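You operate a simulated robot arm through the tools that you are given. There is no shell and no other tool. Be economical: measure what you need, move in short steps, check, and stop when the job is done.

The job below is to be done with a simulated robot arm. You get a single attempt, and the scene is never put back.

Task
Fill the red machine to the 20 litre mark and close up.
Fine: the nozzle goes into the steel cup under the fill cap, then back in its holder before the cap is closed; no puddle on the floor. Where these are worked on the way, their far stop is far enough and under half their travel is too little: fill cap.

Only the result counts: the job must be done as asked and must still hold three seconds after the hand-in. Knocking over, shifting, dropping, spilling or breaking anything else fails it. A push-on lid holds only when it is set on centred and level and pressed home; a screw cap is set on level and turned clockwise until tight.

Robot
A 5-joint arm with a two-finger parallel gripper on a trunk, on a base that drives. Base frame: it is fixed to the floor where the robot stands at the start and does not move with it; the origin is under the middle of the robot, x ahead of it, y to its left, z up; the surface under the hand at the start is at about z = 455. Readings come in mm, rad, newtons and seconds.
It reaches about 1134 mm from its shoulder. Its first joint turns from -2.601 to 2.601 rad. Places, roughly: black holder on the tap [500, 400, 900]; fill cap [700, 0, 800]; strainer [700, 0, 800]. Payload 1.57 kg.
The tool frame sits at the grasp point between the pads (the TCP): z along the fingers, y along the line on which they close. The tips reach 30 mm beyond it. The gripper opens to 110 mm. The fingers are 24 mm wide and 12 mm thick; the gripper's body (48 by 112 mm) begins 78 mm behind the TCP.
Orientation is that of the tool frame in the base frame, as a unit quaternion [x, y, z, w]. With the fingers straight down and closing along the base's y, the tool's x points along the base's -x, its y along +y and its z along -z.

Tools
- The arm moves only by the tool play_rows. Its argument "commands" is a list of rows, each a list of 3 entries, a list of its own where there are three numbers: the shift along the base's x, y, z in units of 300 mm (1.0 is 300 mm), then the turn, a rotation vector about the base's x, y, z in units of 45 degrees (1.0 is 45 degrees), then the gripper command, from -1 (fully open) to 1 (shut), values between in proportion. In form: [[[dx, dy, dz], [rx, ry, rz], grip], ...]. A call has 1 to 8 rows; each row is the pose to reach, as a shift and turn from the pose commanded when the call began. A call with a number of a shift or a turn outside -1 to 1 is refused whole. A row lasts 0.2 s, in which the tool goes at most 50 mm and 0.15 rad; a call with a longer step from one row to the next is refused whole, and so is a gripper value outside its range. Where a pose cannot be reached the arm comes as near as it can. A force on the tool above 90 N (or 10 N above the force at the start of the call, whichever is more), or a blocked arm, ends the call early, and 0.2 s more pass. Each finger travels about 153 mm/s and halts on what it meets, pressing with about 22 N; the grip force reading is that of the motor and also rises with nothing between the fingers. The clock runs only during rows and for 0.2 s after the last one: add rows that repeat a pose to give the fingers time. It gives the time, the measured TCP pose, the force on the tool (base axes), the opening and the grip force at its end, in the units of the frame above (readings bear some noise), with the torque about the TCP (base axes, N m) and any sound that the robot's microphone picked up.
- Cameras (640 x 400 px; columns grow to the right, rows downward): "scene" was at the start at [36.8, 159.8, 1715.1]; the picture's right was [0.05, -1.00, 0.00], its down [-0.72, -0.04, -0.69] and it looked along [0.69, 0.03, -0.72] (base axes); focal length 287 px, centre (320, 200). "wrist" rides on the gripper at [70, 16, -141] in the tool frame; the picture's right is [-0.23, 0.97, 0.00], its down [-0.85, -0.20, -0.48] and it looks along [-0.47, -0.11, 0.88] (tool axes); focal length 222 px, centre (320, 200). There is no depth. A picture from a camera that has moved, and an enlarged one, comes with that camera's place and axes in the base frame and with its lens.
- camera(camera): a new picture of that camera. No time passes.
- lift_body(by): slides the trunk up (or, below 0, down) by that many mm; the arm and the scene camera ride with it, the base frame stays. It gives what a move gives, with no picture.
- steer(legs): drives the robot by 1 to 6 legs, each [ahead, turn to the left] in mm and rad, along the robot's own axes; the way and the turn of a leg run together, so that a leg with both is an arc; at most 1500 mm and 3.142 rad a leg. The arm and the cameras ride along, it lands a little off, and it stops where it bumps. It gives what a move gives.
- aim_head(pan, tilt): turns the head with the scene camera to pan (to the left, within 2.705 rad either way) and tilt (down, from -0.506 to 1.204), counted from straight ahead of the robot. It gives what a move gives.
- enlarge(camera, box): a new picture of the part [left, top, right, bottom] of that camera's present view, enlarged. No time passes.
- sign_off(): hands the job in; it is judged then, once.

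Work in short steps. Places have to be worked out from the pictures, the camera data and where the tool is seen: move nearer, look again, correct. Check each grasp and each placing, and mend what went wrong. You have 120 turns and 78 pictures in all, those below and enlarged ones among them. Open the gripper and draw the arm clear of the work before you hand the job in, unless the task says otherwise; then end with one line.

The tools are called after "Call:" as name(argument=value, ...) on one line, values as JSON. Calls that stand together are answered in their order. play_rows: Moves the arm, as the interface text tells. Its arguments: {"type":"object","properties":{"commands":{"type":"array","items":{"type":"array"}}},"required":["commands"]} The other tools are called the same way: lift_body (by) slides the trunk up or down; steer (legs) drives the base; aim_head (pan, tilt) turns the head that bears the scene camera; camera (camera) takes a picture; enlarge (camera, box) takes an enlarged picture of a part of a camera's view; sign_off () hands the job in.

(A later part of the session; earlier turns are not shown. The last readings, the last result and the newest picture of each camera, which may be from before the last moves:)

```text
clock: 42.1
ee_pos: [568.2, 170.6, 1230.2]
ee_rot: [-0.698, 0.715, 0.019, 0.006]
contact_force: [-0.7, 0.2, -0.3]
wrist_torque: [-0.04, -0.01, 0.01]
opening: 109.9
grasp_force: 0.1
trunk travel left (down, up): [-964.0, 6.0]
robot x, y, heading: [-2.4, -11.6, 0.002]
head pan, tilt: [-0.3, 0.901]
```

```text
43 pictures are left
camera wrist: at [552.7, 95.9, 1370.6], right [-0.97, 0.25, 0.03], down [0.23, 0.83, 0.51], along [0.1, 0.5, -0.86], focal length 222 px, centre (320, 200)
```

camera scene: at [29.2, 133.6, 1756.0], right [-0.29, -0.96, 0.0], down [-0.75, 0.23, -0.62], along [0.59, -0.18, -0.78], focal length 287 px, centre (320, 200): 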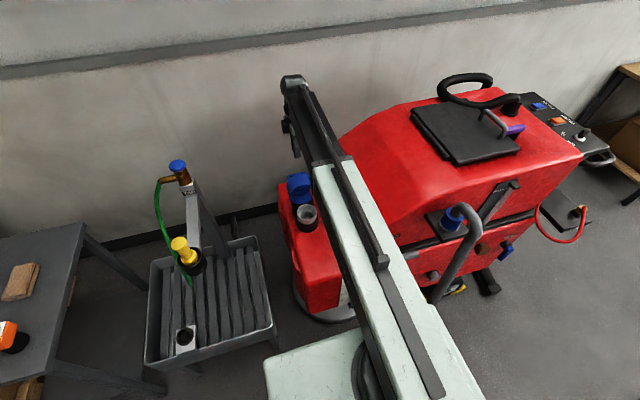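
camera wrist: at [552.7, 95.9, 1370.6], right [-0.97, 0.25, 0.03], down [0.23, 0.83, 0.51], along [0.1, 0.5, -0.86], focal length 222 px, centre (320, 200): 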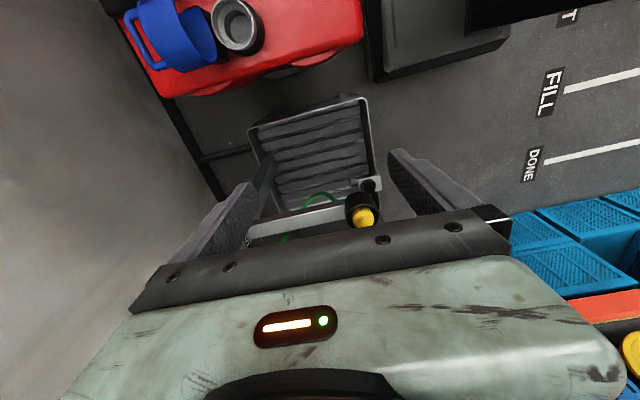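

The nozzle is best estimated at (520,390), top ≈1065. I spin the hand back so the fingers close along y, and place it above the nozzle.

Call:
play_rows(commands=[[[0, 0.05, 0], [0, 0, -0.16], -1], [[0, 0.1, 0], [0, 0, -0.32], -1], [[0, 0.15, 0], [0, 0, -0.48], -1], [[0, 0.2, 0], [0, 0, -0.64], -1], [[0, 0.25, 0], [0, 0, -0.8], -1], [[0, 0.3, 0], [0, 0, -0.96], -1], [[0, 0.35, 0], [0, 0, -1], -1]])

Call:
play_rows(commands=[[[-0.02, 0.06, 0], [0, 0, -0.16], -1], [[-0.04, 0.12, 0], [0, 0, -0.32], -1], [[-0.06, 0.18, 0], [0, 0, -0.48], -1], [[-0.08, 0.24, 0], [0, 0, -0.64], -1], [[-0.1, 0.3, 0], [0, 0, -0.8], -1], [[-0.15, 0.36, 0], [0, 0, -0.96], -1], [[-0.17, 0.383, 0], [0, 0, -0.96], -1]])

Call:
camera(camera="wrist")

```text
clock: 43.7
ee_pos: [570.1, 275.0, 1231.5]
ee_rot: [-0.371, 0.928, 0.016, 0.014]
contact_force: [-0.2, 0.0, -0.2]
wrist_torque: [-0.01, -0.01, 0.0]
opening: 110.2
grasp_force: 0.2
trunk travel left (down, up): [-964.0, 6.0]
robot x, y, heading: [1.6, -14.0, 0.001]
head pan, tilt: [-0.3, 0.901]
```

```text
clock: 45.3
ee_pos: [518.8, 389.6, 1232.2]
ee_rot: [-0.003, 1.0, 0.011, 0.018]
contact_force: [0.8, 0.2, -0.4]
wrist_torque: [0.02, -0.02, 0.01]
opening: 109.9
grasp_force: 0.0
trunk travel left (down, up): [-964.0, 6.0]
robot x, y, heading: [3.0, -12.6, 0.003]
head pan, tilt: [-0.3, 0.901]
```

```text
42 pictures are left
camera wrist: at [444.2, 402.7, 1370.4], right [0.22, 0.97, 0.03], down [0.84, -0.2, 0.51], along [0.5, -0.09, -0.86], focal length 222 px, centre (320, 200)
```

wrist: 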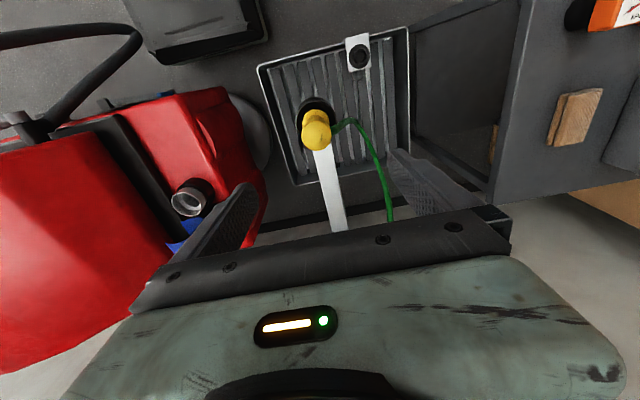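

I lower 100 mm and look again to fix the nozzle's height.

Call:
lift_body(by=-100)

Call:
camera(camera="wrist")

Call:
camera(camera="scene")

```text
clock: 46.6
ee_pos: [519.4, 388.9, 1131.4]
ee_rot: [-0.003, 1.0, 0.011, 0.018]
contact_force: [0.3, 0.2, 0.2]
wrist_torque: [0.0, -0.01, 0.01]
opening: 110.2
grasp_force: 0.2
trunk travel left (down, up): [-864.0, 106.0]
robot x, y, heading: [2.2, -14.7, 0.001]
head pan, tilt: [-0.3, 0.901]
```

```text
41 pictures are left
camera wrist: at [444.2, 402.4, 1270.5], right [0.22, 0.98, 0.03], down [0.84, -0.2, 0.51], along [0.5, -0.09, -0.86], focal length 222 px, centre (320, 200)
```

wrist: 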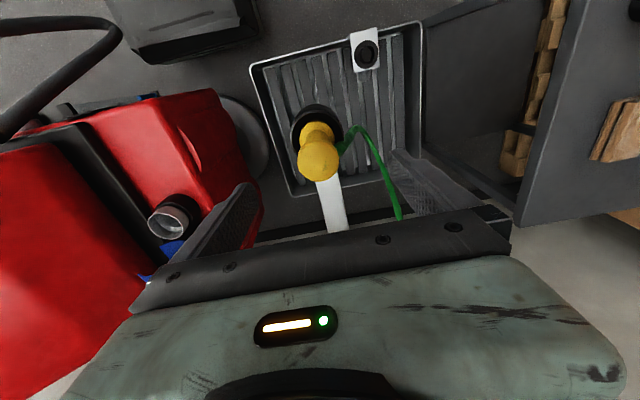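

```text
40 pictures are left
camera scene: at [28.9, 133.5, 1839.0], right [-0.29, -0.96, 0.0], down [-0.75, 0.23, -0.62], along [0.59, -0.18, -0.78], focal length 287 px, centre (320, 200)
```

scene: 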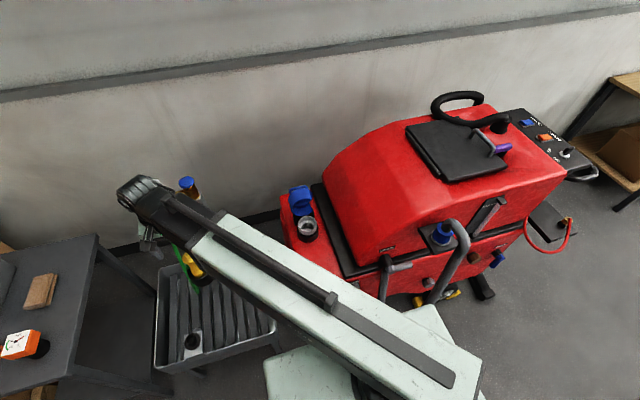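

Apparent size growth gives the nozzle top at about (513,390,1065). I shift -5 in x, lower 50, look again.

Call:
play_rows(commands=[[[-0.017, 0.003, 0], [0, 0, 0], -1]])

Call:
lift_body(by=-50)

Call:
camera(camera="wrist")

```text
clock: 47.0
ee_pos: [514.1, 390.4, 1130.3]
ee_rot: [-0.004, 1.0, 0.011, 0.02]
contact_force: [0.2, -0.5, 0.2]
wrist_torque: [0.0, -0.02, 0.03]
opening: 110.1
grasp_force: 0.0
trunk travel left (down, up): [-864.0, 106.0]
robot x, y, heading: [-3.4, -16.0, -0.002]
head pan, tilt: [-0.3, 0.901]
```

```text
clock: 48.0
ee_pos: [514.8, 390.3, 1080.8]
ee_rot: [-0.004, 1.0, 0.01, 0.019]
contact_force: [0.3, -0.3, 0.1]
wrist_torque: [-0.01, 0.01, 0.0]
opening: 110.3
grasp_force: 0.1
trunk travel left (down, up): [-814.0, 156.0]
robot x, y, heading: [1.8, -10.0, -0.003]
head pan, tilt: [-0.3, 0.901]
```

```text
39 pictures are left
camera wrist: at [439.1, 403.2, 1220.4], right [0.22, 0.98, 0.03], down [0.84, -0.2, 0.51], along [0.5, -0.09, -0.86], focal length 222 px, centre (320, 200)
```

wrist: 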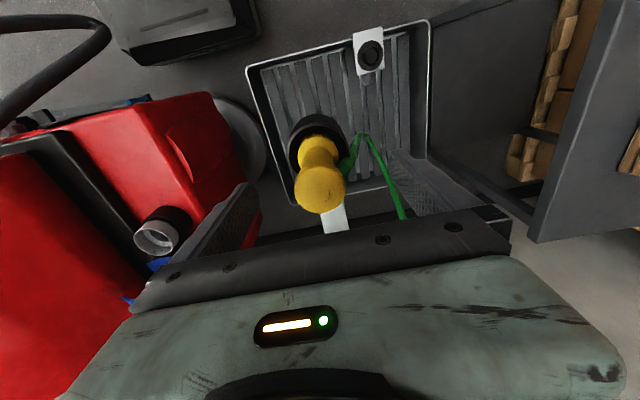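

Nozzle is centred between the fingers. Lower 55 to the waist and close.

Call:
lift_body(by=-55)

Call:
play_rows(commands=[[[0, 0, 0], [0, 0, 0], -0.4], [[0, 0, 0], [0, 0, 0], 0.2], [[0, 0, 0], [0, 0, 0], 1], [[0, 0, 0], [0, 0, 0], 1], [[0, 0, 0], [0, 0, 0], 1]])

Call:
camera(camera="wrist")

```text
clock: 48.9
ee_pos: [515.6, 390.6, 1025.6]
ee_rot: [-0.004, 1.0, 0.011, 0.019]
contact_force: [0.5, -0.3, 0.3]
wrist_torque: [-0.03, -0.01, -0.01]
opening: 110.0
grasp_force: 0.0
trunk travel left (down, up): [-759.0, 211.0]
robot x, y, heading: [3.3, -15.5, 0.0]
head pan, tilt: [-0.3, 0.901]
```

```text
clock: 50.1
ee_pos: [514.5, 388.9, 1026.7]
ee_rot: [-0.004, 1.0, 0.01, 0.018]
contact_force: [-0.4, -1.1, 0.0]
wrist_torque: [-0.01, -0.01, 0.01]
opening: 41.7
grasp_force: 22.1
trunk travel left (down, up): [-759.0, 211.0]
robot x, y, heading: [-0.8, -15.1, 0.002]
head pan, tilt: [-0.3, 0.901]
```

```text
38 pictures are left
camera wrist: at [439.2, 403.2, 1165.4], right [0.22, 0.98, 0.03], down [0.84, -0.2, 0.51], along [0.5, -0.09, -0.86], focal length 222 px, centre (320, 200)
```

wrist: 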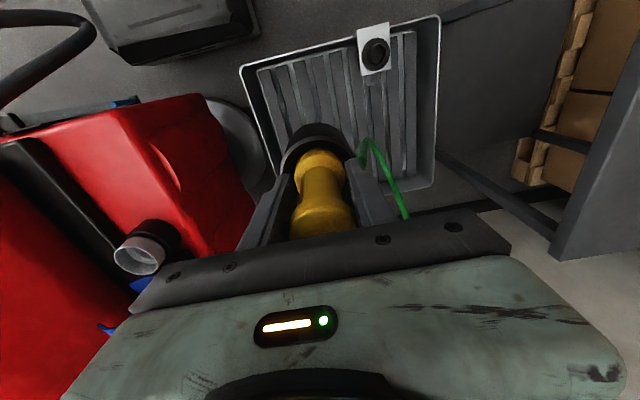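

Gripped at 41.7 mm. Lift straight up 60 and check.

Call:
lift_body(by=60)

Call:
lift_body(by=145)

Call:
camera(camera="wrist")

Call:
camera(camera="scene")

```text
clock: 51.1
ee_pos: [516.2, 389.8, 1085.8]
ee_rot: [-0.003, 1.0, 0.009, 0.018]
contact_force: [0.0, 0.1, -2.4]
wrist_torque: [-0.03, 0.02, 0.0]
opening: 41.5
grasp_force: 21.8
trunk travel left (down, up): [-819.0, 151.0]
robot x, y, heading: [-1.9, -12.9, 0.002]
head pan, tilt: [-0.3, 0.901]
```

```text
clock: 52.8
ee_pos: [514.2, 391.2, 1231.1]
ee_rot: [-0.004, 1.0, 0.009, 0.019]
contact_force: [0.4, -0.1, -2.7]
wrist_torque: [0.03, 0.04, -0.01]
opening: 41.8
grasp_force: 21.8
trunk travel left (down, up): [-964.0, 6.0]
robot x, y, heading: [0.7, -12.7, 0.006]
head pan, tilt: [-0.3, 0.901]
```

```text
37 pictures are left
camera wrist: at [439.4, 403.5, 1370.3], right [0.22, 0.98, 0.03], down [0.84, -0.2, 0.51], along [0.5, -0.09, -0.86], focal length 222 px, centre (320, 200)
```

wrist: 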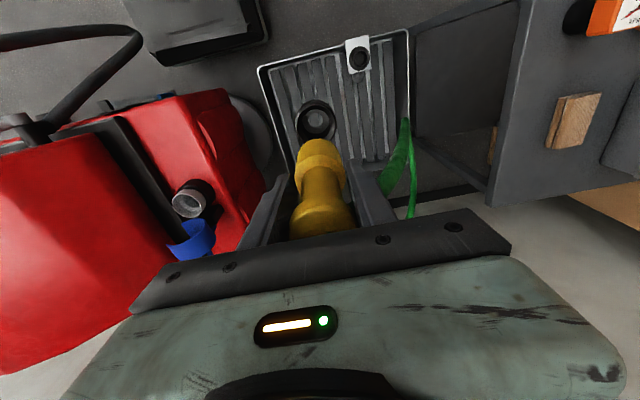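

```text
36 pictures are left
camera scene: at [29.3, 133.9, 1939.0], right [-0.29, -0.96, 0.0], down [-0.75, 0.23, -0.62], along [0.59, -0.18, -0.78], focal length 287 px, centre (320, 200)
```

scene: 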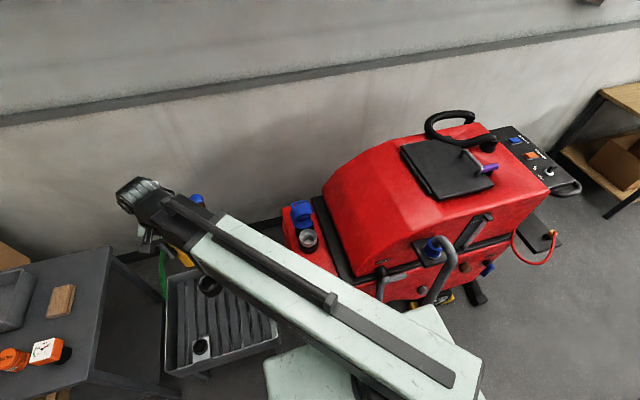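

Nozzle is held (≈2.6 N). I carry it at height toward above the cup (675,-9).

Call:
play_rows(commands=[[[0.055, -0.145, 0], [0, 0, 0], 1], [[0.11, -0.29, 0], [0, 0, 0], 1], [[0.165, -0.435, 0], [0, 0, 0], 1], [[0.22, -0.58, 0], [0, 0, 0], 1], [[0.275, -0.725, 0], [0, 0, 0], 1], [[0.33, -0.87, 0], [0, 0, 0], 1], [[0.385, -1.0, 0], [0, 0, 0], 1]])

Call:
play_rows(commands=[[[0.06, -0.14, 0], [0, 0, 0], 1], [[0.125, -0.28, 0], [0, 0, 0], 1], [[0.137, -0.333, 0], [0, 0, 0], 1], [[0.137, -0.333, 0], [0, 0, 0], 1]])

Call:
camera(camera="wrist")

Call:
camera(camera="scene")

```text
clock: 54.4
ee_pos: [628.5, 87.5, 1230.1]
ee_rot: [-0.005, 1.0, 0.01, 0.018]
contact_force: [0.2, -0.7, -1.9]
wrist_torque: [0.01, 0.03, 0.0]
opening: 41.7
grasp_force: 22.7
trunk travel left (down, up): [-964.0, 6.0]
robot x, y, heading: [-1.5, -13.0, 0.004]
head pan, tilt: [-0.3, 0.901]
```

```text
clock: 55.4
ee_pos: [672.8, -10.5, 1231.1]
ee_rot: [-0.004, 1.0, 0.011, 0.018]
contact_force: [-0.2, 0.2, -1.9]
wrist_torque: [-0.01, 0.01, 0.02]
opening: 41.4
grasp_force: 22.0
trunk travel left (down, up): [-964.0, 6.0]
robot x, y, heading: [1.4, -14.8, -0.001]
head pan, tilt: [-0.3, 0.901]
```

```text
35 pictures are left
camera wrist: at [596.4, 2.8, 1370.3], right [0.22, 0.98, 0.03], down [0.84, -0.2, 0.51], along [0.5, -0.09, -0.86], focal length 222 px, centre (320, 200)
```

wrist: 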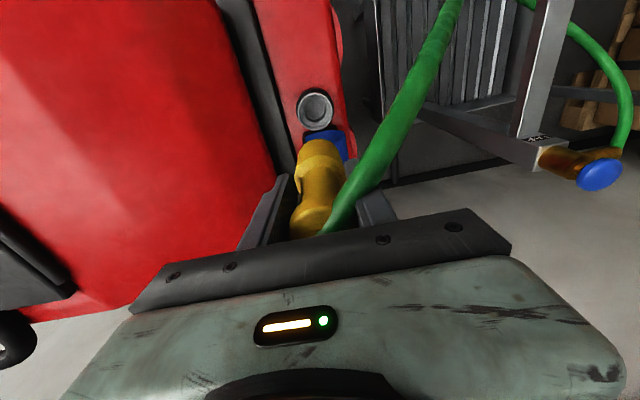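

```text
34 pictures are left
camera scene: at [29.4, 133.5, 1939.0], right [-0.29, -0.96, 0.0], down [-0.75, 0.23, -0.62], along [0.59, -0.18, -0.78], focal length 287 px, centre (320, 200)
```

scene: 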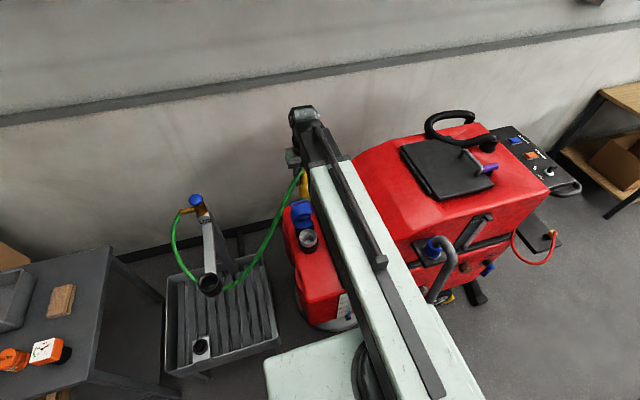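

Above the cup. Lower 200 and look.

Call:
lift_body(by=-200)

Call:
camera(camera="wrist")

Call:
enlarge(camera="scene", box=[220, 100, 380, 260])

```text
clock: 57.6
ee_pos: [672.4, -9.8, 1031.1]
ee_rot: [-0.004, 1.0, 0.011, 0.019]
contact_force: [-0.1, -0.1, -2.8]
wrist_torque: [-0.03, 0.02, 0.0]
opening: 41.6
grasp_force: 22.1
trunk travel left (down, up): [-764.0, 206.0]
robot x, y, heading: [1.7, -7.9, 0.006]
head pan, tilt: [-0.3, 0.901]
```

```text
33 pictures are left
camera wrist: at [596.2, 3.2, 1170.4], right [0.22, 0.98, 0.03], down [0.84, -0.2, 0.51], along [0.5, -0.09, -0.86], focal length 222 px, centre (320, 200)
```

wrist: 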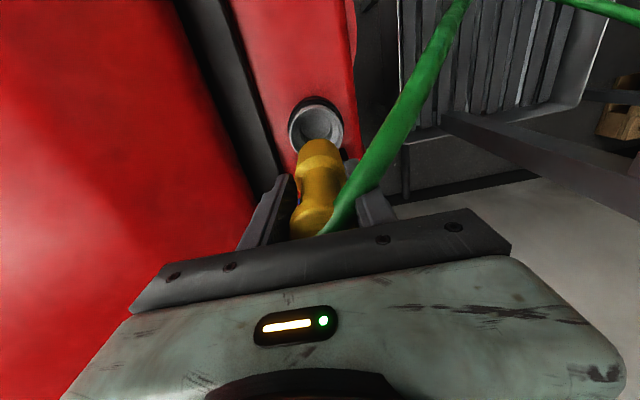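

```text
2.50 times, centred on (300, 180) of scene
camera zoom: at [29.2, 133.5, 1739.0], right [-0.29, -0.96, 0.0], down [-0.75, 0.23, -0.62], along [0.59, -0.18, -0.78], focal length 717 px, centre (370, 250)
```

zoom: 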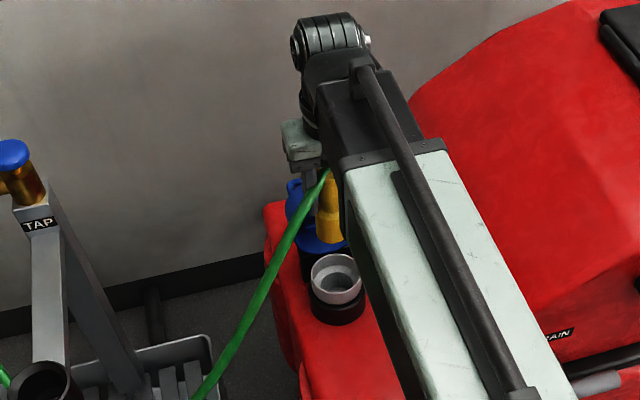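

Nozzle bottom is ~96 mm below the TCP, cup centre ≈ (670,-9). Lower 100, check force, then further.

Call:
lift_body(by=-95)

Call:
enlarge(camera="scene", box=[250, 120, 350, 220])

Call:
camera(camera="wrist")

```text
clock: 58.9
ee_pos: [671.6, -10.2, 936.9]
ee_rot: [-0.004, 1.0, 0.01, 0.018]
contact_force: [-0.2, 0.3, -1.5]
wrist_torque: [0.0, -0.01, -0.06]
opening: 41.6
grasp_force: 22.1
trunk travel left (down, up): [-669.0, 301.0]
robot x, y, heading: [-3.1, -12.6, 0.002]
head pan, tilt: [-0.3, 0.901]
```

```text
4.00 times, centred on (300, 170) of scene
camera zoom: at [29.2, 133.5, 1644.0], right [-0.29, -0.96, 0.0], down [-0.75, 0.23, -0.62], along [0.59, -0.18, -0.78], focal length 1148 px, centre (400, 320)
```

zoom: 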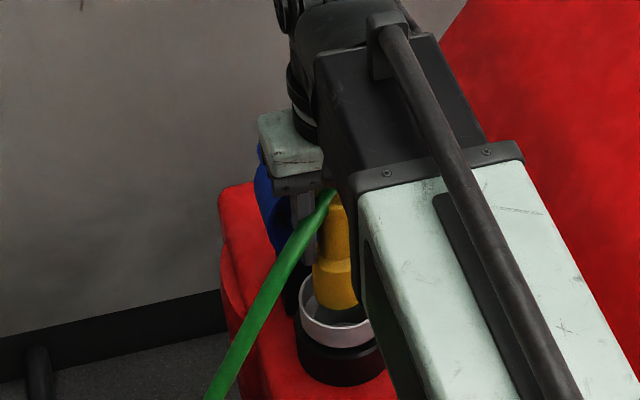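

```text
30 pictures are left
camera wrist: at [596.2, 3.1, 1075.4], right [0.22, 0.98, 0.03], down [0.84, -0.2, 0.51], along [0.5, -0.09, -0.86], focal length 222 px, centre (320, 200)
```

wrist: 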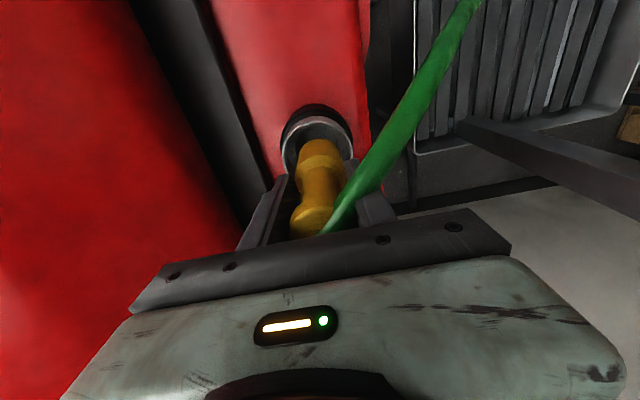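

Entering well centred. Lower 25 more and check.

Call:
lift_body(by=-25)

Call:
lift_body(by=-10)

Call:
lift_body(by=-8)

```text
clock: 59.6
ee_pos: [672.3, -10.0, 910.7]
ee_rot: [-0.004, 1.0, 0.01, 0.018]
contact_force: [1.0, 0.2, -2.7]
wrist_torque: [-0.02, 0.01, -0.01]
opening: 41.3
grasp_force: 21.6
trunk travel left (down, up): [-644.0, 326.0]
robot x, y, heading: [-0.1, -12.7, 0.002]
head pan, tilt: [-0.3, 0.901]
```

```text
clock: 60.2
ee_pos: [671.8, -9.9, 900.3]
ee_rot: [-0.004, 1.0, 0.011, 0.019]
contact_force: [0.6, 0.0, -1.6]
wrist_torque: [0.03, 0.0, 0.0]
opening: 41.7
grasp_force: 22.0
trunk travel left (down, up): [-634.0, 336.0]
robot x, y, heading: [2.2, -13.5, 0.002]
head pan, tilt: [-0.3, 0.901]
```

```text
clock: 60.8
ee_pos: [671.3, -9.4, 892.9]
ee_rot: [-0.004, 1.0, 0.01, 0.018]
contact_force: [0.2, 0.2, -2.0]
wrist_torque: [0.02, 0.01, 0.0]
opening: 41.6
grasp_force: 21.9
trunk travel left (down, up): [-626.0, 344.0]
robot x, y, heading: [-2.5, -13.7, 0.002]
head pan, tilt: [-0.3, 0.901]
```

No contact yet; keep lowering in small steps.

Call:
lift_body(by=-8)

Call:
lift_body(by=-6)

Call:
enlarge(camera="wrist", box=[240, 80, 400, 240])

```text
clock: 61.3
ee_pos: [671.9, -10.6, 885.4]
ee_rot: [-0.004, 1.0, 0.011, 0.018]
contact_force: [0.4, -0.1, -2.5]
wrist_torque: [0.0, 0.03, -0.01]
opening: 41.6
grasp_force: 22.7
trunk travel left (down, up): [-618.0, 352.0]
robot x, y, heading: [-1.6, -14.1, 0.002]
head pan, tilt: [-0.3, 0.901]
```

```text
clock: 61.9
ee_pos: [672.3, -10.2, 878.8]
ee_rot: [-0.003, 1.0, 0.011, 0.019]
contact_force: [0.0, 0.3, -3.7]
wrist_torque: [0.02, 0.01, -0.02]
opening: 41.6
grasp_force: 21.7
trunk travel left (down, up): [-612.0, 358.0]
robot x, y, heading: [-1.7, -10.3, 0.002]
head pan, tilt: [-0.3, 0.901]
```

```text
2.50 times, centred on (320, 160) of wrist
camera zoom: at [596.2, 3.2, 1018.3], right [0.22, 0.98, 0.03], down [0.84, -0.2, 0.51], along [0.5, -0.09, -0.86], focal length 555 px, centre (320, 300)
```

zoom: 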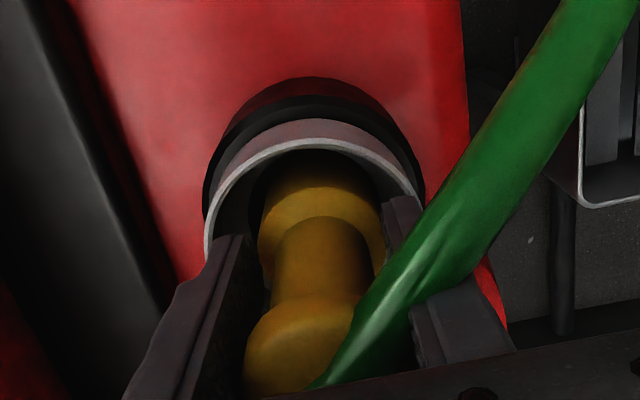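

Call:
lift_body(by=-6)

Call:
lift_body(by=-5)

Call:
enlarge(camera="scene", box=[260, 120, 340, 200])

```text
clock: 62.4
ee_pos: [672.7, -10.6, 873.0]
ee_rot: [-0.003, 1.0, 0.011, 0.018]
contact_force: [0.5, -0.2, -1.9]
wrist_torque: [-0.03, -0.01, -0.01]
opening: 41.8
grasp_force: 21.9
trunk travel left (down, up): [-606.0, 364.0]
robot x, y, heading: [4.1, -12.6, 0.003]
head pan, tilt: [-0.3, 0.901]
```

```text
clock: 63.0
ee_pos: [671.1, -7.8, 868.9]
ee_rot: [-0.004, 1.0, 0.011, 0.02]
contact_force: [0.8, 5.0, 12.7]
wrist_torque: [0.51, 0.12, -0.07]
opening: 41.7
grasp_force: 21.8
trunk travel left (down, up): [-601.0, 369.0]
robot x, y, heading: [-1.9, -12.5, 0.0]
head pan, tilt: [-0.3, 0.901]
```

```text
5.00 times, centred on (300, 160) of scene
camera zoom: at [27.9, 133.9, 1576.2], right [-0.29, -0.96, 0.0], down [-0.75, 0.23, -0.62], along [0.59, -0.18, -0.78], focal length 1434 px, centre (420, 400)
```

zoom: 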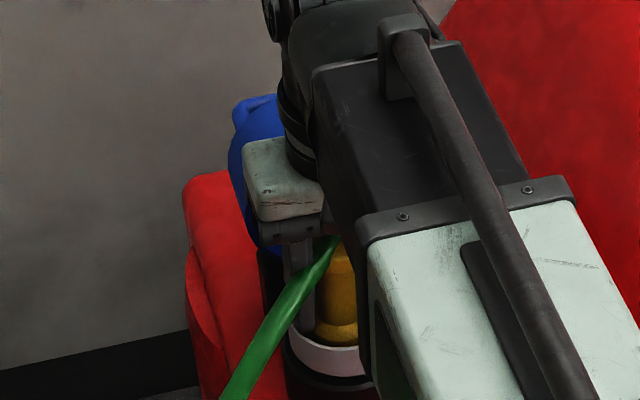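

Contact felt. I raise 6 to keep the tips above the rim, then open slowly to release.

Call:
lift_body(by=6)

Call:
play_rows(commands=[[[0, 0, 0], [0, 0, 0], 0.2], [[0, 0, 0], [0, 0, 0], 0.1], [[0, 0, 0], [0, 0, 0], 0], [[0, 0, 0], [0, 0, 0], -0.1]])

Call:
camera(camera="wrist")

```text
clock: 63.5
ee_pos: [671.6, -9.8, 874.4]
ee_rot: [-0.003, 1.0, 0.01, 0.019]
contact_force: [-0.3, -0.5, -1.9]
wrist_torque: [-0.04, 0.02, -0.01]
opening: 41.8
grasp_force: 22.1
trunk travel left (down, up): [-607.0, 363.0]
robot x, y, heading: [0.6, -12.0, 0.005]
head pan, tilt: [-0.3, 0.901]
```

```text
clock: 64.5
ee_pos: [671.2, -9.8, 873.7]
ee_rot: [-0.004, 1.0, 0.01, 0.02]
contact_force: [0.2, -0.7, 0.3]
wrist_torque: [0.05, 0.01, -0.03]
opening: 60.3
grasp_force: 0.0
trunk travel left (down, up): [-607.0, 363.0]
robot x, y, heading: [-0.3, -15.1, 0.001]
head pan, tilt: [-0.3, 0.901]
```

```text
27 pictures are left
camera wrist: at [596.1, 3.2, 1013.4], right [0.22, 0.98, 0.03], down [0.84, -0.2, 0.51], along [0.5, -0.09, -0.86], focal length 222 px, centre (320, 200)
```

wrist: 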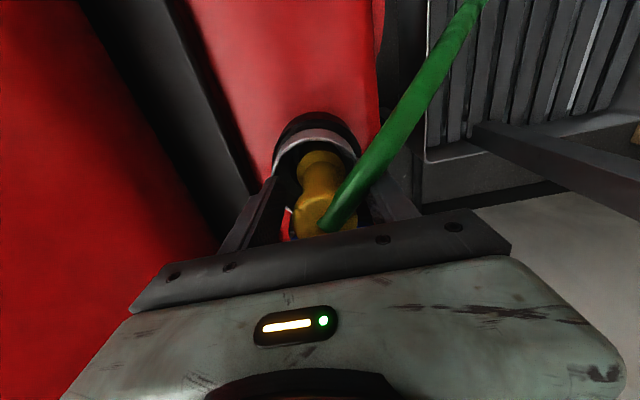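

The nozzle stands in the cup. Open fully and rise.

Call:
play_rows(commands=[[[0, 0, 0], [0, 0, 0], -0.5], [[0, 0, 0], [0, 0, 0], -1], [[0, 0, 0], [0, 0, 0], -1]])

Call:
lift_body(by=120)

Call:
lift_body(by=237)

Call:
camera(camera="wrist")

```text
clock: 65.3
ee_pos: [670.4, -8.5, 873.5]
ee_rot: [-0.003, 1.0, 0.011, 0.019]
contact_force: [-0.2, 0.3, 0.1]
wrist_torque: [-0.01, -0.01, -0.01]
opening: 110.1
grasp_force: 0.0
trunk travel left (down, up): [-607.0, 363.0]
robot x, y, heading: [2.6, -15.3, -0.0]
head pan, tilt: [-0.3, 0.901]
```

```text
clock: 66.8
ee_pos: [671.6, -9.5, 994.9]
ee_rot: [-0.004, 1.0, 0.01, 0.018]
contact_force: [-0.4, -0.4, -0.4]
wrist_torque: [0.01, 0.0, -0.03]
opening: 110.0
grasp_force: 0.0
trunk travel left (down, up): [-727.0, 243.0]
robot x, y, heading: [1.5, -12.7, -0.001]
head pan, tilt: [-0.3, 0.901]
```

```text
clock: 69.3
ee_pos: [671.0, -10.4, 1232.1]
ee_rot: [-0.004, 1.0, 0.011, 0.018]
contact_force: [-0.3, 0.3, -1.0]
wrist_torque: [0.0, 0.0, 0.0]
opening: 110.1
grasp_force: 0.1
trunk travel left (down, up): [-964.0, 6.0]
robot x, y, heading: [-0.9, -13.2, 0.004]
head pan, tilt: [-0.3, 0.901]
```

```text
26 pictures are left
camera wrist: at [596.2, 3.2, 1370.4], right [0.22, 0.98, 0.03], down [0.84, -0.2, 0.51], along [0.5, -0.09, -0.86], focal length 222 px, centre (320, 200)
```

wrist: 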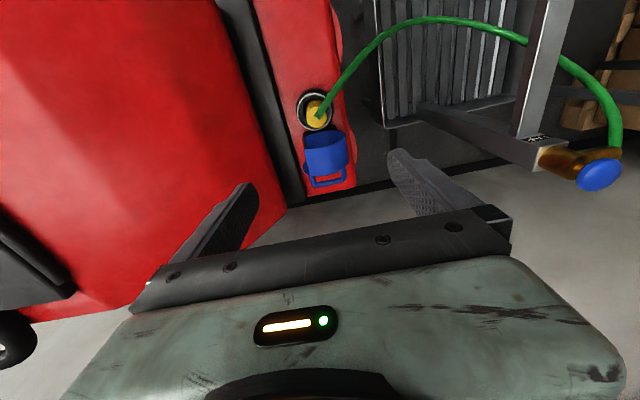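

Now go over to the tap knob (~(820,385,1080)) and look.

Call:
play_rows(commands=[[[0.03, 0.155, 0], [0, 0, 0], -1], [[0.06, 0.31, 0], [0, 0, 0], -1], [[0.09, 0.465, 0], [0, 0, 0], -1], [[0.12, 0.62, 0], [0, 0, 0], -1], [[0.15, 0.775, 0], [0, 0, 0], -1], [[0.18, 0.93, 0], [0, 0, 0], -1], [[0.2, 1.0, 0], [0, 0, 0], -1]])

Call:
play_rows(commands=[[[0.05, 0.15, 0], [0, 0, 0], -1], [[0.11, 0.3, 0], [0, 0, 0], -1], [[0.11, 0.33, 0], [0, 0, 0], -1]])

Call:
camera(camera="wrist")

```text
clock: 70.9
ee_pos: [731.0, 290.3, 1230.9]
ee_rot: [-0.003, 1.0, 0.01, 0.019]
contact_force: [-0.9, -0.1, -0.7]
wrist_torque: [-0.03, 0.03, -0.04]
opening: 110.1
grasp_force: 0.1
trunk travel left (down, up): [-964.0, 6.0]
robot x, y, heading: [-1.2, -11.1, 0.002]
head pan, tilt: [-0.3, 0.901]
```

```text
clock: 71.7
ee_pos: [765.2, 389.6, 1232.0]
ee_rot: [-0.003, 1.0, 0.01, 0.019]
contact_force: [0.6, -1.0, -0.8]
wrist_torque: [-0.02, -0.02, -0.01]
opening: 109.8
grasp_force: 0.1
trunk travel left (down, up): [-964.0, 6.0]
robot x, y, heading: [1.4, -13.8, -0.003]
head pan, tilt: [-0.3, 0.901]
```

```text
25 pictures are left
camera wrist: at [689.2, 402.5, 1370.5], right [0.22, 0.98, 0.03], down [0.84, -0.2, 0.51], along [0.5, -0.09, -0.86], focal length 222 px, centre (320, 200)
```

wrist: 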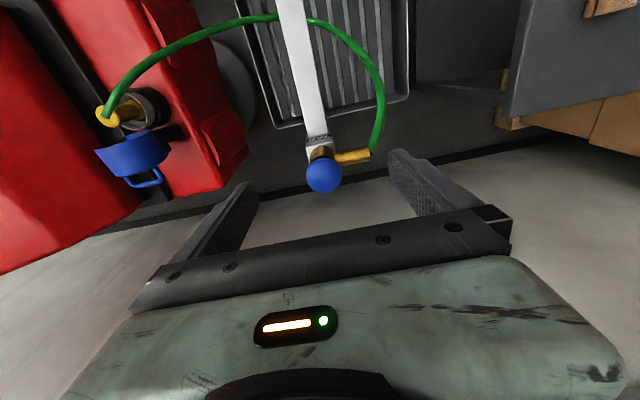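

Call:
enlarge(camera="wrist", box=[280, 120, 380, 200])

```text
5.00 times, centred on (330, 160) of wrist
camera zoom: at [689.2, 402.5, 1370.5], right [0.22, 0.98, 0.03], down [0.84, -0.2, 0.51], along [0.5, -0.09, -0.86], focal length 1111 px, centre (270, 400)
```

zoom: 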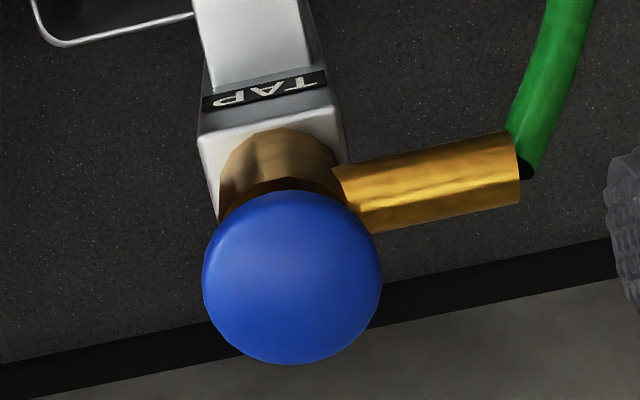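

The tap is a smooth mushroom, likely a push button. I close the fingers, move over it, and come down to just above.

Call:
play_rows(commands=[[[0.09, -0.005, 0], [0, 0, 0], 0], [[0.18, -0.012, 0], [0, 0, 0], 1], [[0.18, -0.012, 0], [0, 0, 0], 1], [[0.18, -0.012, 0], [0, 0, 0], 1]])

Call:
lift_body(by=-100)

Call:
lift_body(by=-8)

Call:
lift_body(by=-6)

```text
clock: 72.7
ee_pos: [818.7, 385.9, 1230.6]
ee_rot: [-0.004, 1.0, 0.01, 0.019]
contact_force: [0.4, 0.4, -0.6]
wrist_torque: [-0.02, -0.01, -0.03]
opening: 0.0
grasp_force: 21.1
trunk travel left (down, up): [-964.0, 6.0]
robot x, y, heading: [1.0, -11.2, -0.001]
head pan, tilt: [-0.3, 0.901]
```

```text
clock: 74.0
ee_pos: [818.3, 386.6, 1131.7]
ee_rot: [-0.003, 1.0, 0.011, 0.019]
contact_force: [-0.1, -0.9, -0.5]
wrist_torque: [-0.02, 0.02, 0.0]
opening: 0.2
grasp_force: 21.4
trunk travel left (down, up): [-864.0, 106.0]
robot x, y, heading: [-0.4, -19.1, 0.003]
head pan, tilt: [-0.3, 0.901]
```

```text
clock: 74.6
ee_pos: [818.2, 385.2, 1122.6]
ee_rot: [-0.005, 1.0, 0.011, 0.019]
contact_force: [-0.3, -0.1, -0.3]
wrist_torque: [0.01, 0.01, 0.03]
opening: 0.2
grasp_force: 20.8
trunk travel left (down, up): [-856.0, 114.0]
robot x, y, heading: [1.2, -11.7, 0.003]
head pan, tilt: [-0.3, 0.901]
```

```text
clock: 75.1
ee_pos: [818.8, 384.9, 1116.0]
ee_rot: [-0.004, 1.0, 0.01, 0.018]
contact_force: [0.1, 0.6, -0.2]
wrist_torque: [-0.02, 0.01, 0.03]
opening: 0.3
grasp_force: 21.4
trunk travel left (down, up): [-850.0, 120.0]
robot x, y, heading: [-0.2, -13.0, -0.003]
head pan, tilt: [-0.3, 0.901]
```

Before pressing I check whether the level scale is visible from here.

Call:
camera(camera="scene")

```text
23 pictures are left
camera scene: at [29.0, 133.5, 1825.0], right [-0.29, -0.96, 0.0], down [-0.75, 0.23, -0.62], along [0.59, -0.18, -0.78], focal length 287 px, centre (320, 200)
```

scene: 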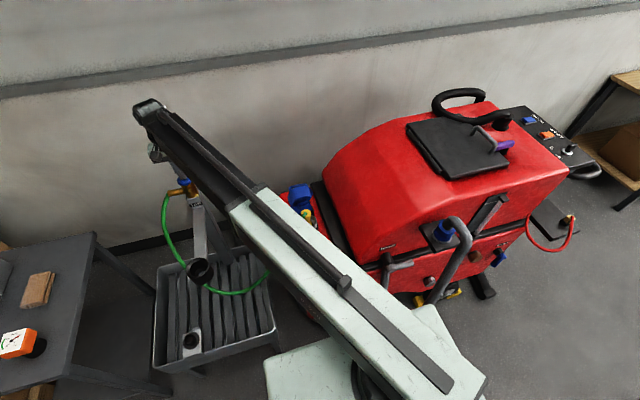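

Scale is hidden by the arm here; I'll read it by swinging away later. Press the knob in small steps.

Call:
lift_body(by=-5)

Call:
lift_body(by=-4)

```text
clock: 75.7
ee_pos: [818.9, 385.5, 1112.4]
ee_rot: [-0.004, 1.0, 0.01, 0.018]
contact_force: [0.1, 0.5, 3.9]
wrist_torque: [0.0, 0.0, 0.01]
opening: 0.0
grasp_force: 21.3
trunk travel left (down, up): [-845.0, 125.0]
robot x, y, heading: [-1.9, -15.0, 0.002]
head pan, tilt: [-0.3, 0.901]
```

```text
clock: 76.2
ee_pos: [818.3, 385.9, 1107.8]
ee_rot: [-0.004, 1.0, 0.01, 0.02]
contact_force: [2.6, 0.8, 5.4]
wrist_torque: [0.04, -0.01, 0.02]
opening: 0.0
grasp_force: 21.8
trunk travel left (down, up): [-841.0, 129.0]
robot x, y, heading: [2.2, -15.0, 0.001]
head pan, tilt: [-0.3, 0.901]
heard: click
```

A click: the button gave way. I raise off it and listen.

Call:
lift_body(by=15)

Call:
play_rows(commands=[[[0, 0, 0], [0, 0, 0], 1], [[0, 0, 0], [0, 0, 0], 1]])

Call:
enlarge(camera="scene", box=[150, 170, 320, 310])

```text
clock: 76.8
ee_pos: [819.1, 387.0, 1122.4]
ee_rot: [-0.003, 1.0, 0.01, 0.018]
contact_force: [-0.8, 0.5, -0.1]
wrist_torque: [-0.01, -0.02, 0.03]
opening: 0.1
grasp_force: 20.9
trunk travel left (down, up): [-856.0, 114.0]
robot x, y, heading: [-0.7, -12.9, 0.0]
head pan, tilt: [-0.3, 0.901]
```

```text
clock: 77.4
ee_pos: [817.4, 385.8, 1122.4]
ee_rot: [-0.003, 1.0, 0.011, 0.019]
contact_force: [-0.5, 0.2, -0.1]
wrist_torque: [-0.02, 0.0, 0.03]
opening: 0.1
grasp_force: 21.5
trunk travel left (down, up): [-856.0, 114.0]
robot x, y, heading: [2.1, -12.3, 0.004]
head pan, tilt: [-0.3, 0.901]
```

```text
2.86 times, centred on (235, 240) of scene
camera zoom: at [29.1, 133.6, 1831.0], right [-0.29, -0.96, 0.0], down [-0.75, 0.23, -0.62], along [0.59, -0.18, -0.78], focal length 820 px, centre (563, 86)
```

zoom: 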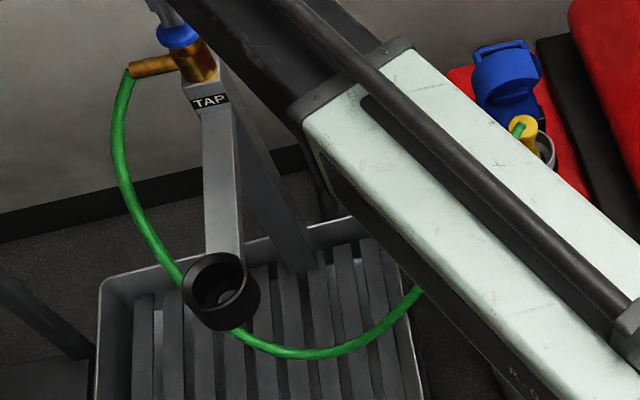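

I swing the arm left to expose the scale and read the level.

Call:
play_rows(commands=[[[-0.12, 0.09, 0], [0, 0, 0], 1], [[-0.24, 0.18, 0], [0, 0, 0], 1], [[-0.36, 0.27, 0], [0, 0, 0], 1], [[-0.48, 0.34, 0], [0, 0, 0], 1], [[-0.62, 0.39, 0], [0, 0, 0], 1], [[-0.76, 0.44, 0], [0, 0, 0], 1], [[-0.9, 0.49, 0], [0, 0, 0], 1], [[-1, 0.52, 0], [0, 0, 0], 1]])

Call:
play_rows(commands=[[[-0.15, 0.05, 0], [0, 0, 0], 1], [[-0.3, 0.1, 0], [0, 0, 0], 1], [[-0.45, 0.12, 0], [0, 0, 0], 1], [[-0.6, 0.12, 0], [0, 0, 0], 1]])

Call:
enlarge(camera="scene", box=[280, 180, 420, 330])

```text
clock: 79.2
ee_pos: [518.2, 541.1, 1123.4]
ee_rot: [-0.003, 1.0, 0.01, 0.019]
contact_force: [-0.3, 0.0, 0.1]
wrist_torque: [0.0, 0.02, -0.02]
opening: 0.0
grasp_force: 20.8
trunk travel left (down, up): [-856.0, 114.0]
robot x, y, heading: [-0.2, -13.5, 0.004]
head pan, tilt: [-0.3, 0.901]
```

```text
clock: 80.2
ee_pos: [337.3, 577.5, 1123.3]
ee_rot: [-0.003, 1.0, 0.01, 0.019]
contact_force: [0.2, 0.2, -0.1]
wrist_torque: [0.02, -0.01, -0.02]
opening: 0.0
grasp_force: 21.1
trunk travel left (down, up): [-856.0, 114.0]
robot x, y, heading: [-0.1, -15.8, 0.001]
head pan, tilt: [-0.3, 0.901]
```

```text
2.67 times, centred on (350, 255) of scene
camera zoom: at [28.3, 133.5, 1831.0], right [-0.29, -0.96, 0.0], down [-0.75, 0.23, -0.62], along [0.59, -0.18, -0.78], focal length 765 px, centre (240, 53)
```

zoom: 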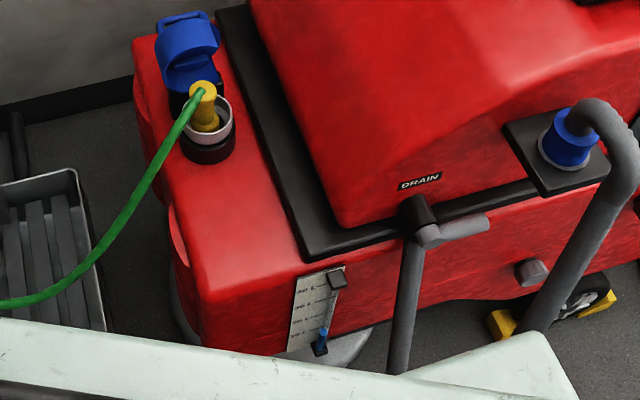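

Scale visible; zoom tight.

Call:
enlarge(camera="scene", box=[335, 272, 365, 312])

```text
10.00 times, centred on (350, 292) of scene
camera zoom: at [28.3, 133.5, 1831.0], right [-0.29, -0.96, 0.0], down [-0.75, 0.23, -0.62], along [0.59, -0.18, -0.78], focal length 2869 px, centre (20, -720)
```

zoom: 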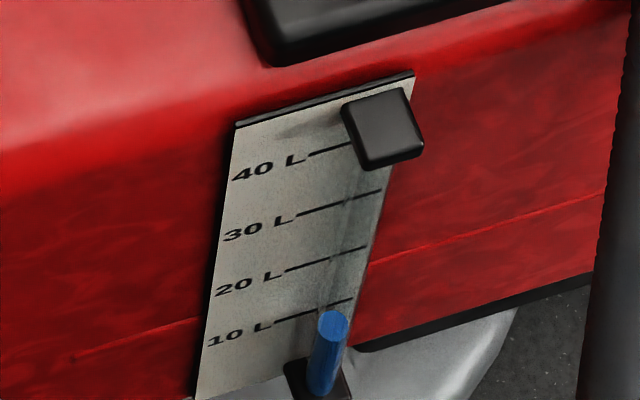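

Level near 10 L, with viewing parallax. I lower the trunk 200 for a flatter look, and take two pictures some time apart.

Call:
lift_body(by=-200)

Call:
enlarge(camera="scene", box=[325, 230, 385, 310])

```text
clock: 82.4
ee_pos: [338.9, 578.2, 924.7]
ee_rot: [-0.004, 1.0, 0.01, 0.02]
contact_force: [-0.4, -0.5, 0.9]
wrist_torque: [0.02, -0.02, -0.05]
opening: 0.0
grasp_force: 20.7
trunk travel left (down, up): [-656.0, 314.0]
robot x, y, heading: [-0.5, -13.5, 0.001]
head pan, tilt: [-0.3, 0.901]
```

```text
5.00 times, centred on (355, 270) of scene
camera zoom: at [28.9, 133.6, 1631.0], right [-0.29, -0.96, 0.0], down [-0.75, 0.23, -0.62], along [0.59, -0.18, -0.78], focal length 1434 px, centre (145, -150)
```

zoom: 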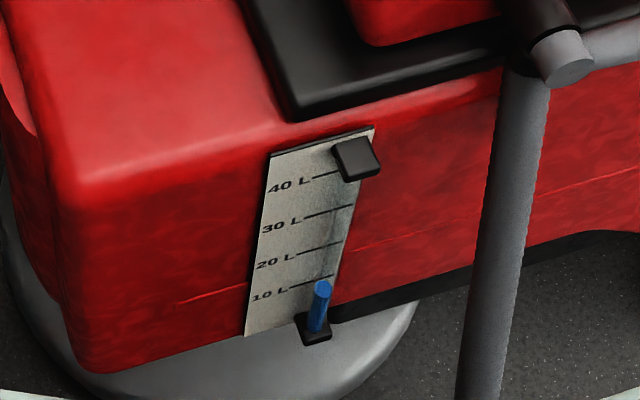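

I wait about 2 s and look again from the same place to see if the level rises.

Call:
play_rows(commands=[[[0, 0, 0], [0, 0, 0], 1], [[0, 0, 0], [0, 0, 0], 1], [[0, 0, 0], [0, 0, 0], 1], [[0, 0, 0], [0, 0, 0], 1], [[0, 0, 0], [0, 0, 0], 1], [[0, 0, 0], [0, 0, 0], 1], [[0, 0, 0], [0, 0, 0], 1], [[0, 0, 0], [0, 0, 0], 1]])

Call:
enlarge(camera="scene", box=[345, 250, 375, 305])

```text
clock: 84.2
ee_pos: [338.9, 577.5, 924.2]
ee_rot: [-0.004, 1.0, 0.01, 0.02]
contact_force: [-0.4, 0.1, 0.6]
wrist_torque: [0.0, 0.02, -0.02]
opening: 0.0
grasp_force: 21.6
trunk travel left (down, up): [-656.0, 314.0]
robot x, y, heading: [1.7, -11.1, 0.004]
head pan, tilt: [-0.3, 0.901]
```

```text
7.27 times, centred on (360, 278) of scene
camera zoom: at [28.9, 133.6, 1631.0], right [-0.29, -0.96, 0.0], down [-0.75, 0.23, -0.62], along [0.59, -0.18, -0.78], focal length 2086 px, centre (29, -364)
```

zoom: 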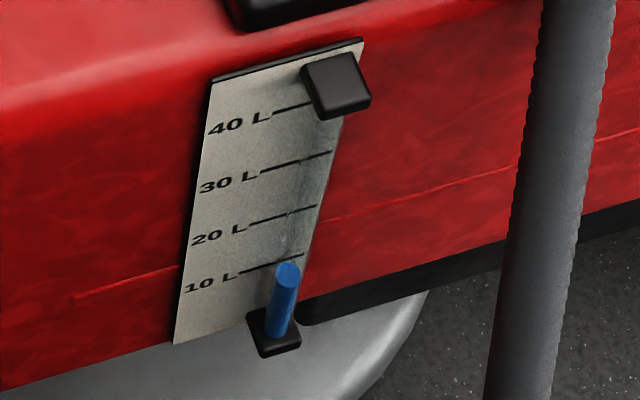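

Call:
play_rows(commands=[[[0, 0, 0], [0, 0, 0], 1], [[0, 0, 0], [0, 0, 0], 1], [[0, 0, 0], [0, 0, 0], 1], [[0, 0, 0], [0, 0, 0], 1], [[0, 0, 0], [0, 0, 0], 1], [[0, 0, 0], [0, 0, 0], 1], [[0, 0, 0], [0, 0, 0], 1], [[0, 0, 0], [0, 0, 0], 1]])

Call:
play_rows(commands=[[[0, 0, 0], [0, 0, 0], 1], [[0, 0, 0], [0, 0, 0], 1], [[0, 0, 0], [0, 0, 0], 1], [[0, 0, 0], [0, 0, 0], 1], [[0, 0, 0], [0, 0, 0], 1], [[0, 0, 0], [0, 0, 0], 1], [[0, 0, 0], [0, 0, 0], 1], [[0, 0, 0], [0, 0, 0], 1]])

Call:
enlarge(camera="scene", box=[345, 250, 375, 305])

```text
clock: 86.0
ee_pos: [339.6, 577.5, 922.1]
ee_rot: [-0.004, 1.0, 0.01, 0.019]
contact_force: [0.4, -0.4, -0.4]
wrist_torque: [-0.02, 0.02, 0.01]
opening: 0.1
grasp_force: 21.3
trunk travel left (down, up): [-656.0, 314.0]
robot x, y, heading: [-2.3, -12.0, -0.0]
head pan, tilt: [-0.3, 0.901]
```

```text
clock: 87.8
ee_pos: [337.8, 577.6, 923.1]
ee_rot: [-0.004, 1.0, 0.01, 0.019]
contact_force: [-0.4, -0.8, -0.7]
wrist_torque: [0.02, 0.02, -0.01]
opening: 0.0
grasp_force: 21.6
trunk travel left (down, up): [-656.0, 314.0]
robot x, y, heading: [-1.1, -9.5, -0.002]
head pan, tilt: [-0.3, 0.901]
```

```text
7.27 times, centred on (360, 278) of scene
camera zoom: at [28.9, 133.6, 1631.0], right [-0.29, -0.96, 0.0], down [-0.75, 0.23, -0.62], along [0.59, -0.18, -0.78], focal length 2086 px, centre (29, -364)
```

zoom: 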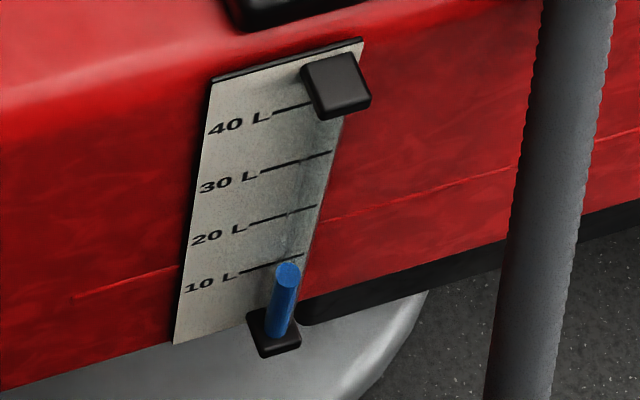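

Level is steady: the press gave no lasting flow (timed or hold-to-run). I go back, press again holding about 2 s, and compare.

Call:
lift_body(by=200)

Call:
play_rows(commands=[[[0.15, 0, 0], [0, 0, 0], 1], [[0.3, -0.02, 0], [0, 0, 0], 1], [[0.45, -0.07, 0], [0, 0, 0], 1], [[0.6, -0.12, 0], [0, 0, 0], 1], [[0.74, -0.17, 0], [0, 0, 0], 1], [[0.88, -0.22, 0], [0, 0, 0], 1], [[1.0, -0.27, 0], [0, 0, 0], 1]])

Call:
play_rows(commands=[[[0.13, -0.08, 0], [0, 0, 0], 1], [[0.26, -0.17, 0], [0, 0, 0], 1], [[0.39, -0.26, 0], [0, 0, 0], 1], [[0.5, -0.33, 0], [0, 0, 0], 1], [[0.602, -0.369, 0], [0, 0, 0], 1], [[0.602, -0.369, 0], [0, 0, 0], 1]])

```text
clock: 90.0
ee_pos: [338.3, 577.9, 1122.9]
ee_rot: [-0.004, 1.0, 0.01, 0.02]
contact_force: [0.8, 0.6, 0.3]
wrist_torque: [0.0, -0.03, -0.02]
opening: 0.0
grasp_force: 21.1
trunk travel left (down, up): [-856.0, 114.0]
robot x, y, heading: [3.8, -11.0, -0.003]
head pan, tilt: [-0.3, 0.901]
```

```text
clock: 91.6
ee_pos: [639.1, 498.3, 1122.6]
ee_rot: [-0.004, 1.0, 0.009, 0.018]
contact_force: [0.1, 1.1, 0.2]
wrist_torque: [-0.01, 0.0, 0.0]
opening: 0.1
grasp_force: 21.4
trunk travel left (down, up): [-856.0, 114.0]
robot x, y, heading: [-1.4, -14.3, -0.001]
head pan, tilt: [-0.3, 0.901]
```

```text
clock: 93.0
ee_pos: [818.7, 386.2, 1123.9]
ee_rot: [-0.005, 1.0, 0.01, 0.018]
contact_force: [-0.6, -0.3, 1.0]
wrist_torque: [-0.03, 0.01, 0.02]
opening: 0.1
grasp_force: 21.6
trunk travel left (down, up): [-856.0, 114.0]
robot x, y, heading: [2.7, -14.9, -0.004]
head pan, tilt: [-0.3, 0.901]
```

Call:
lift_body(by=-15)

Call:
play_rows(commands=[[[0, 0, 0], [0, 0, 0], 1], [[0, 0, 0], [0, 0, 0], 1], [[0, 0, 0], [0, 0, 0], 1], [[0, 0, 0], [0, 0, 0], 1], [[0, 0, 0], [0, 0, 0], 1]])

Call:
lift_body(by=15)

```text
clock: 93.6
ee_pos: [818.4, 387.2, 1108.4]
ee_rot: [-0.004, 1.0, 0.01, 0.02]
contact_force: [0.6, -1.1, 5.0]
wrist_torque: [-0.01, -0.03, 0.01]
opening: 0.0
grasp_force: 21.5
trunk travel left (down, up): [-841.0, 129.0]
robot x, y, heading: [2.2, -12.4, 0.003]
head pan, tilt: [-0.3, 0.901]
heard: click
```

```text
clock: 94.8
ee_pos: [819.0, 386.0, 1108.4]
ee_rot: [-0.005, 1.0, 0.01, 0.019]
contact_force: [0.8, 0.1, 5.3]
wrist_torque: [-0.02, 0.01, -0.05]
opening: 0.0
grasp_force: 21.5
trunk travel left (down, up): [-841.0, 129.0]
robot x, y, heading: [0.3, -15.7, 0.005]
head pan, tilt: [-0.3, 0.901]
```

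```text
clock: 95.4
ee_pos: [819.4, 388.1, 1123.6]
ee_rot: [-0.004, 1.0, 0.009, 0.018]
contact_force: [0.5, 0.1, 0.2]
wrist_torque: [0.0, 0.01, 0.02]
opening: 0.0
grasp_force: 21.1
trunk travel left (down, up): [-856.0, 114.0]
robot x, y, heading: [0.1, -14.0, 0.001]
head pan, tilt: [-0.3, 0.901]
```

Swing back to look with the same view as the first scale picture.

Call:
play_rows(commands=[[[-0.12, 0.09, 0], [0, 0, 0], 1], [[-0.24, 0.18, 0], [0, 0, 0], 1], [[-0.36, 0.27, 0], [0, 0, 0], 1], [[-0.48, 0.34, 0], [0, 0, 0], 1], [[-0.62, 0.39, 0], [0, 0, 0], 1], [[-0.76, 0.44, 0], [0, 0, 0], 1], [[-0.9, 0.49, 0], [0, 0, 0], 1], [[-1, 0.52, 0], [0, 0, 0], 1]])

Call:
play_rows(commands=[[[-0.15, 0.05, 0], [0, 0, 0], 1], [[-0.3, 0.1, 0], [0, 0, 0], 1], [[-0.45, 0.12, 0], [0, 0, 0], 1], [[-0.6, 0.12, 0], [0, 0, 0], 1]])

Call:
enlarge(camera="scene", box=[335, 272, 365, 312])

```text
clock: 97.2
ee_pos: [518.0, 543.3, 1122.9]
ee_rot: [-0.005, 1.0, 0.009, 0.02]
contact_force: [1.1, 0.9, -0.3]
wrist_torque: [0.0, -0.04, -0.01]
opening: 0.2
grasp_force: 21.0
trunk travel left (down, up): [-856.0, 114.0]
robot x, y, heading: [3.5, -16.5, -0.003]
head pan, tilt: [-0.3, 0.901]
```

```text
clock: 98.2
ee_pos: [338.2, 578.7, 1123.2]
ee_rot: [-0.004, 1.0, 0.01, 0.019]
contact_force: [-0.5, 0.3, 0.0]
wrist_torque: [0.01, 0.0, 0.01]
opening: 0.2
grasp_force: 21.1
trunk travel left (down, up): [-856.0, 114.0]
robot x, y, heading: [-2.3, -10.8, -0.002]
head pan, tilt: [-0.3, 0.901]
```

```text
10.00 times, centred on (350, 292) of scene
camera zoom: at [28.3, 133.5, 1831.0], right [-0.29, -0.96, 0.0], down [-0.75, 0.23, -0.62], along [0.59, -0.18, -0.78], focal length 2869 px, centre (20, -720)
```

zoom: 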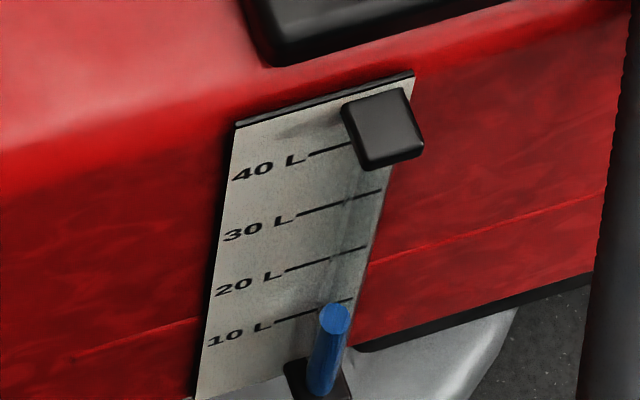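

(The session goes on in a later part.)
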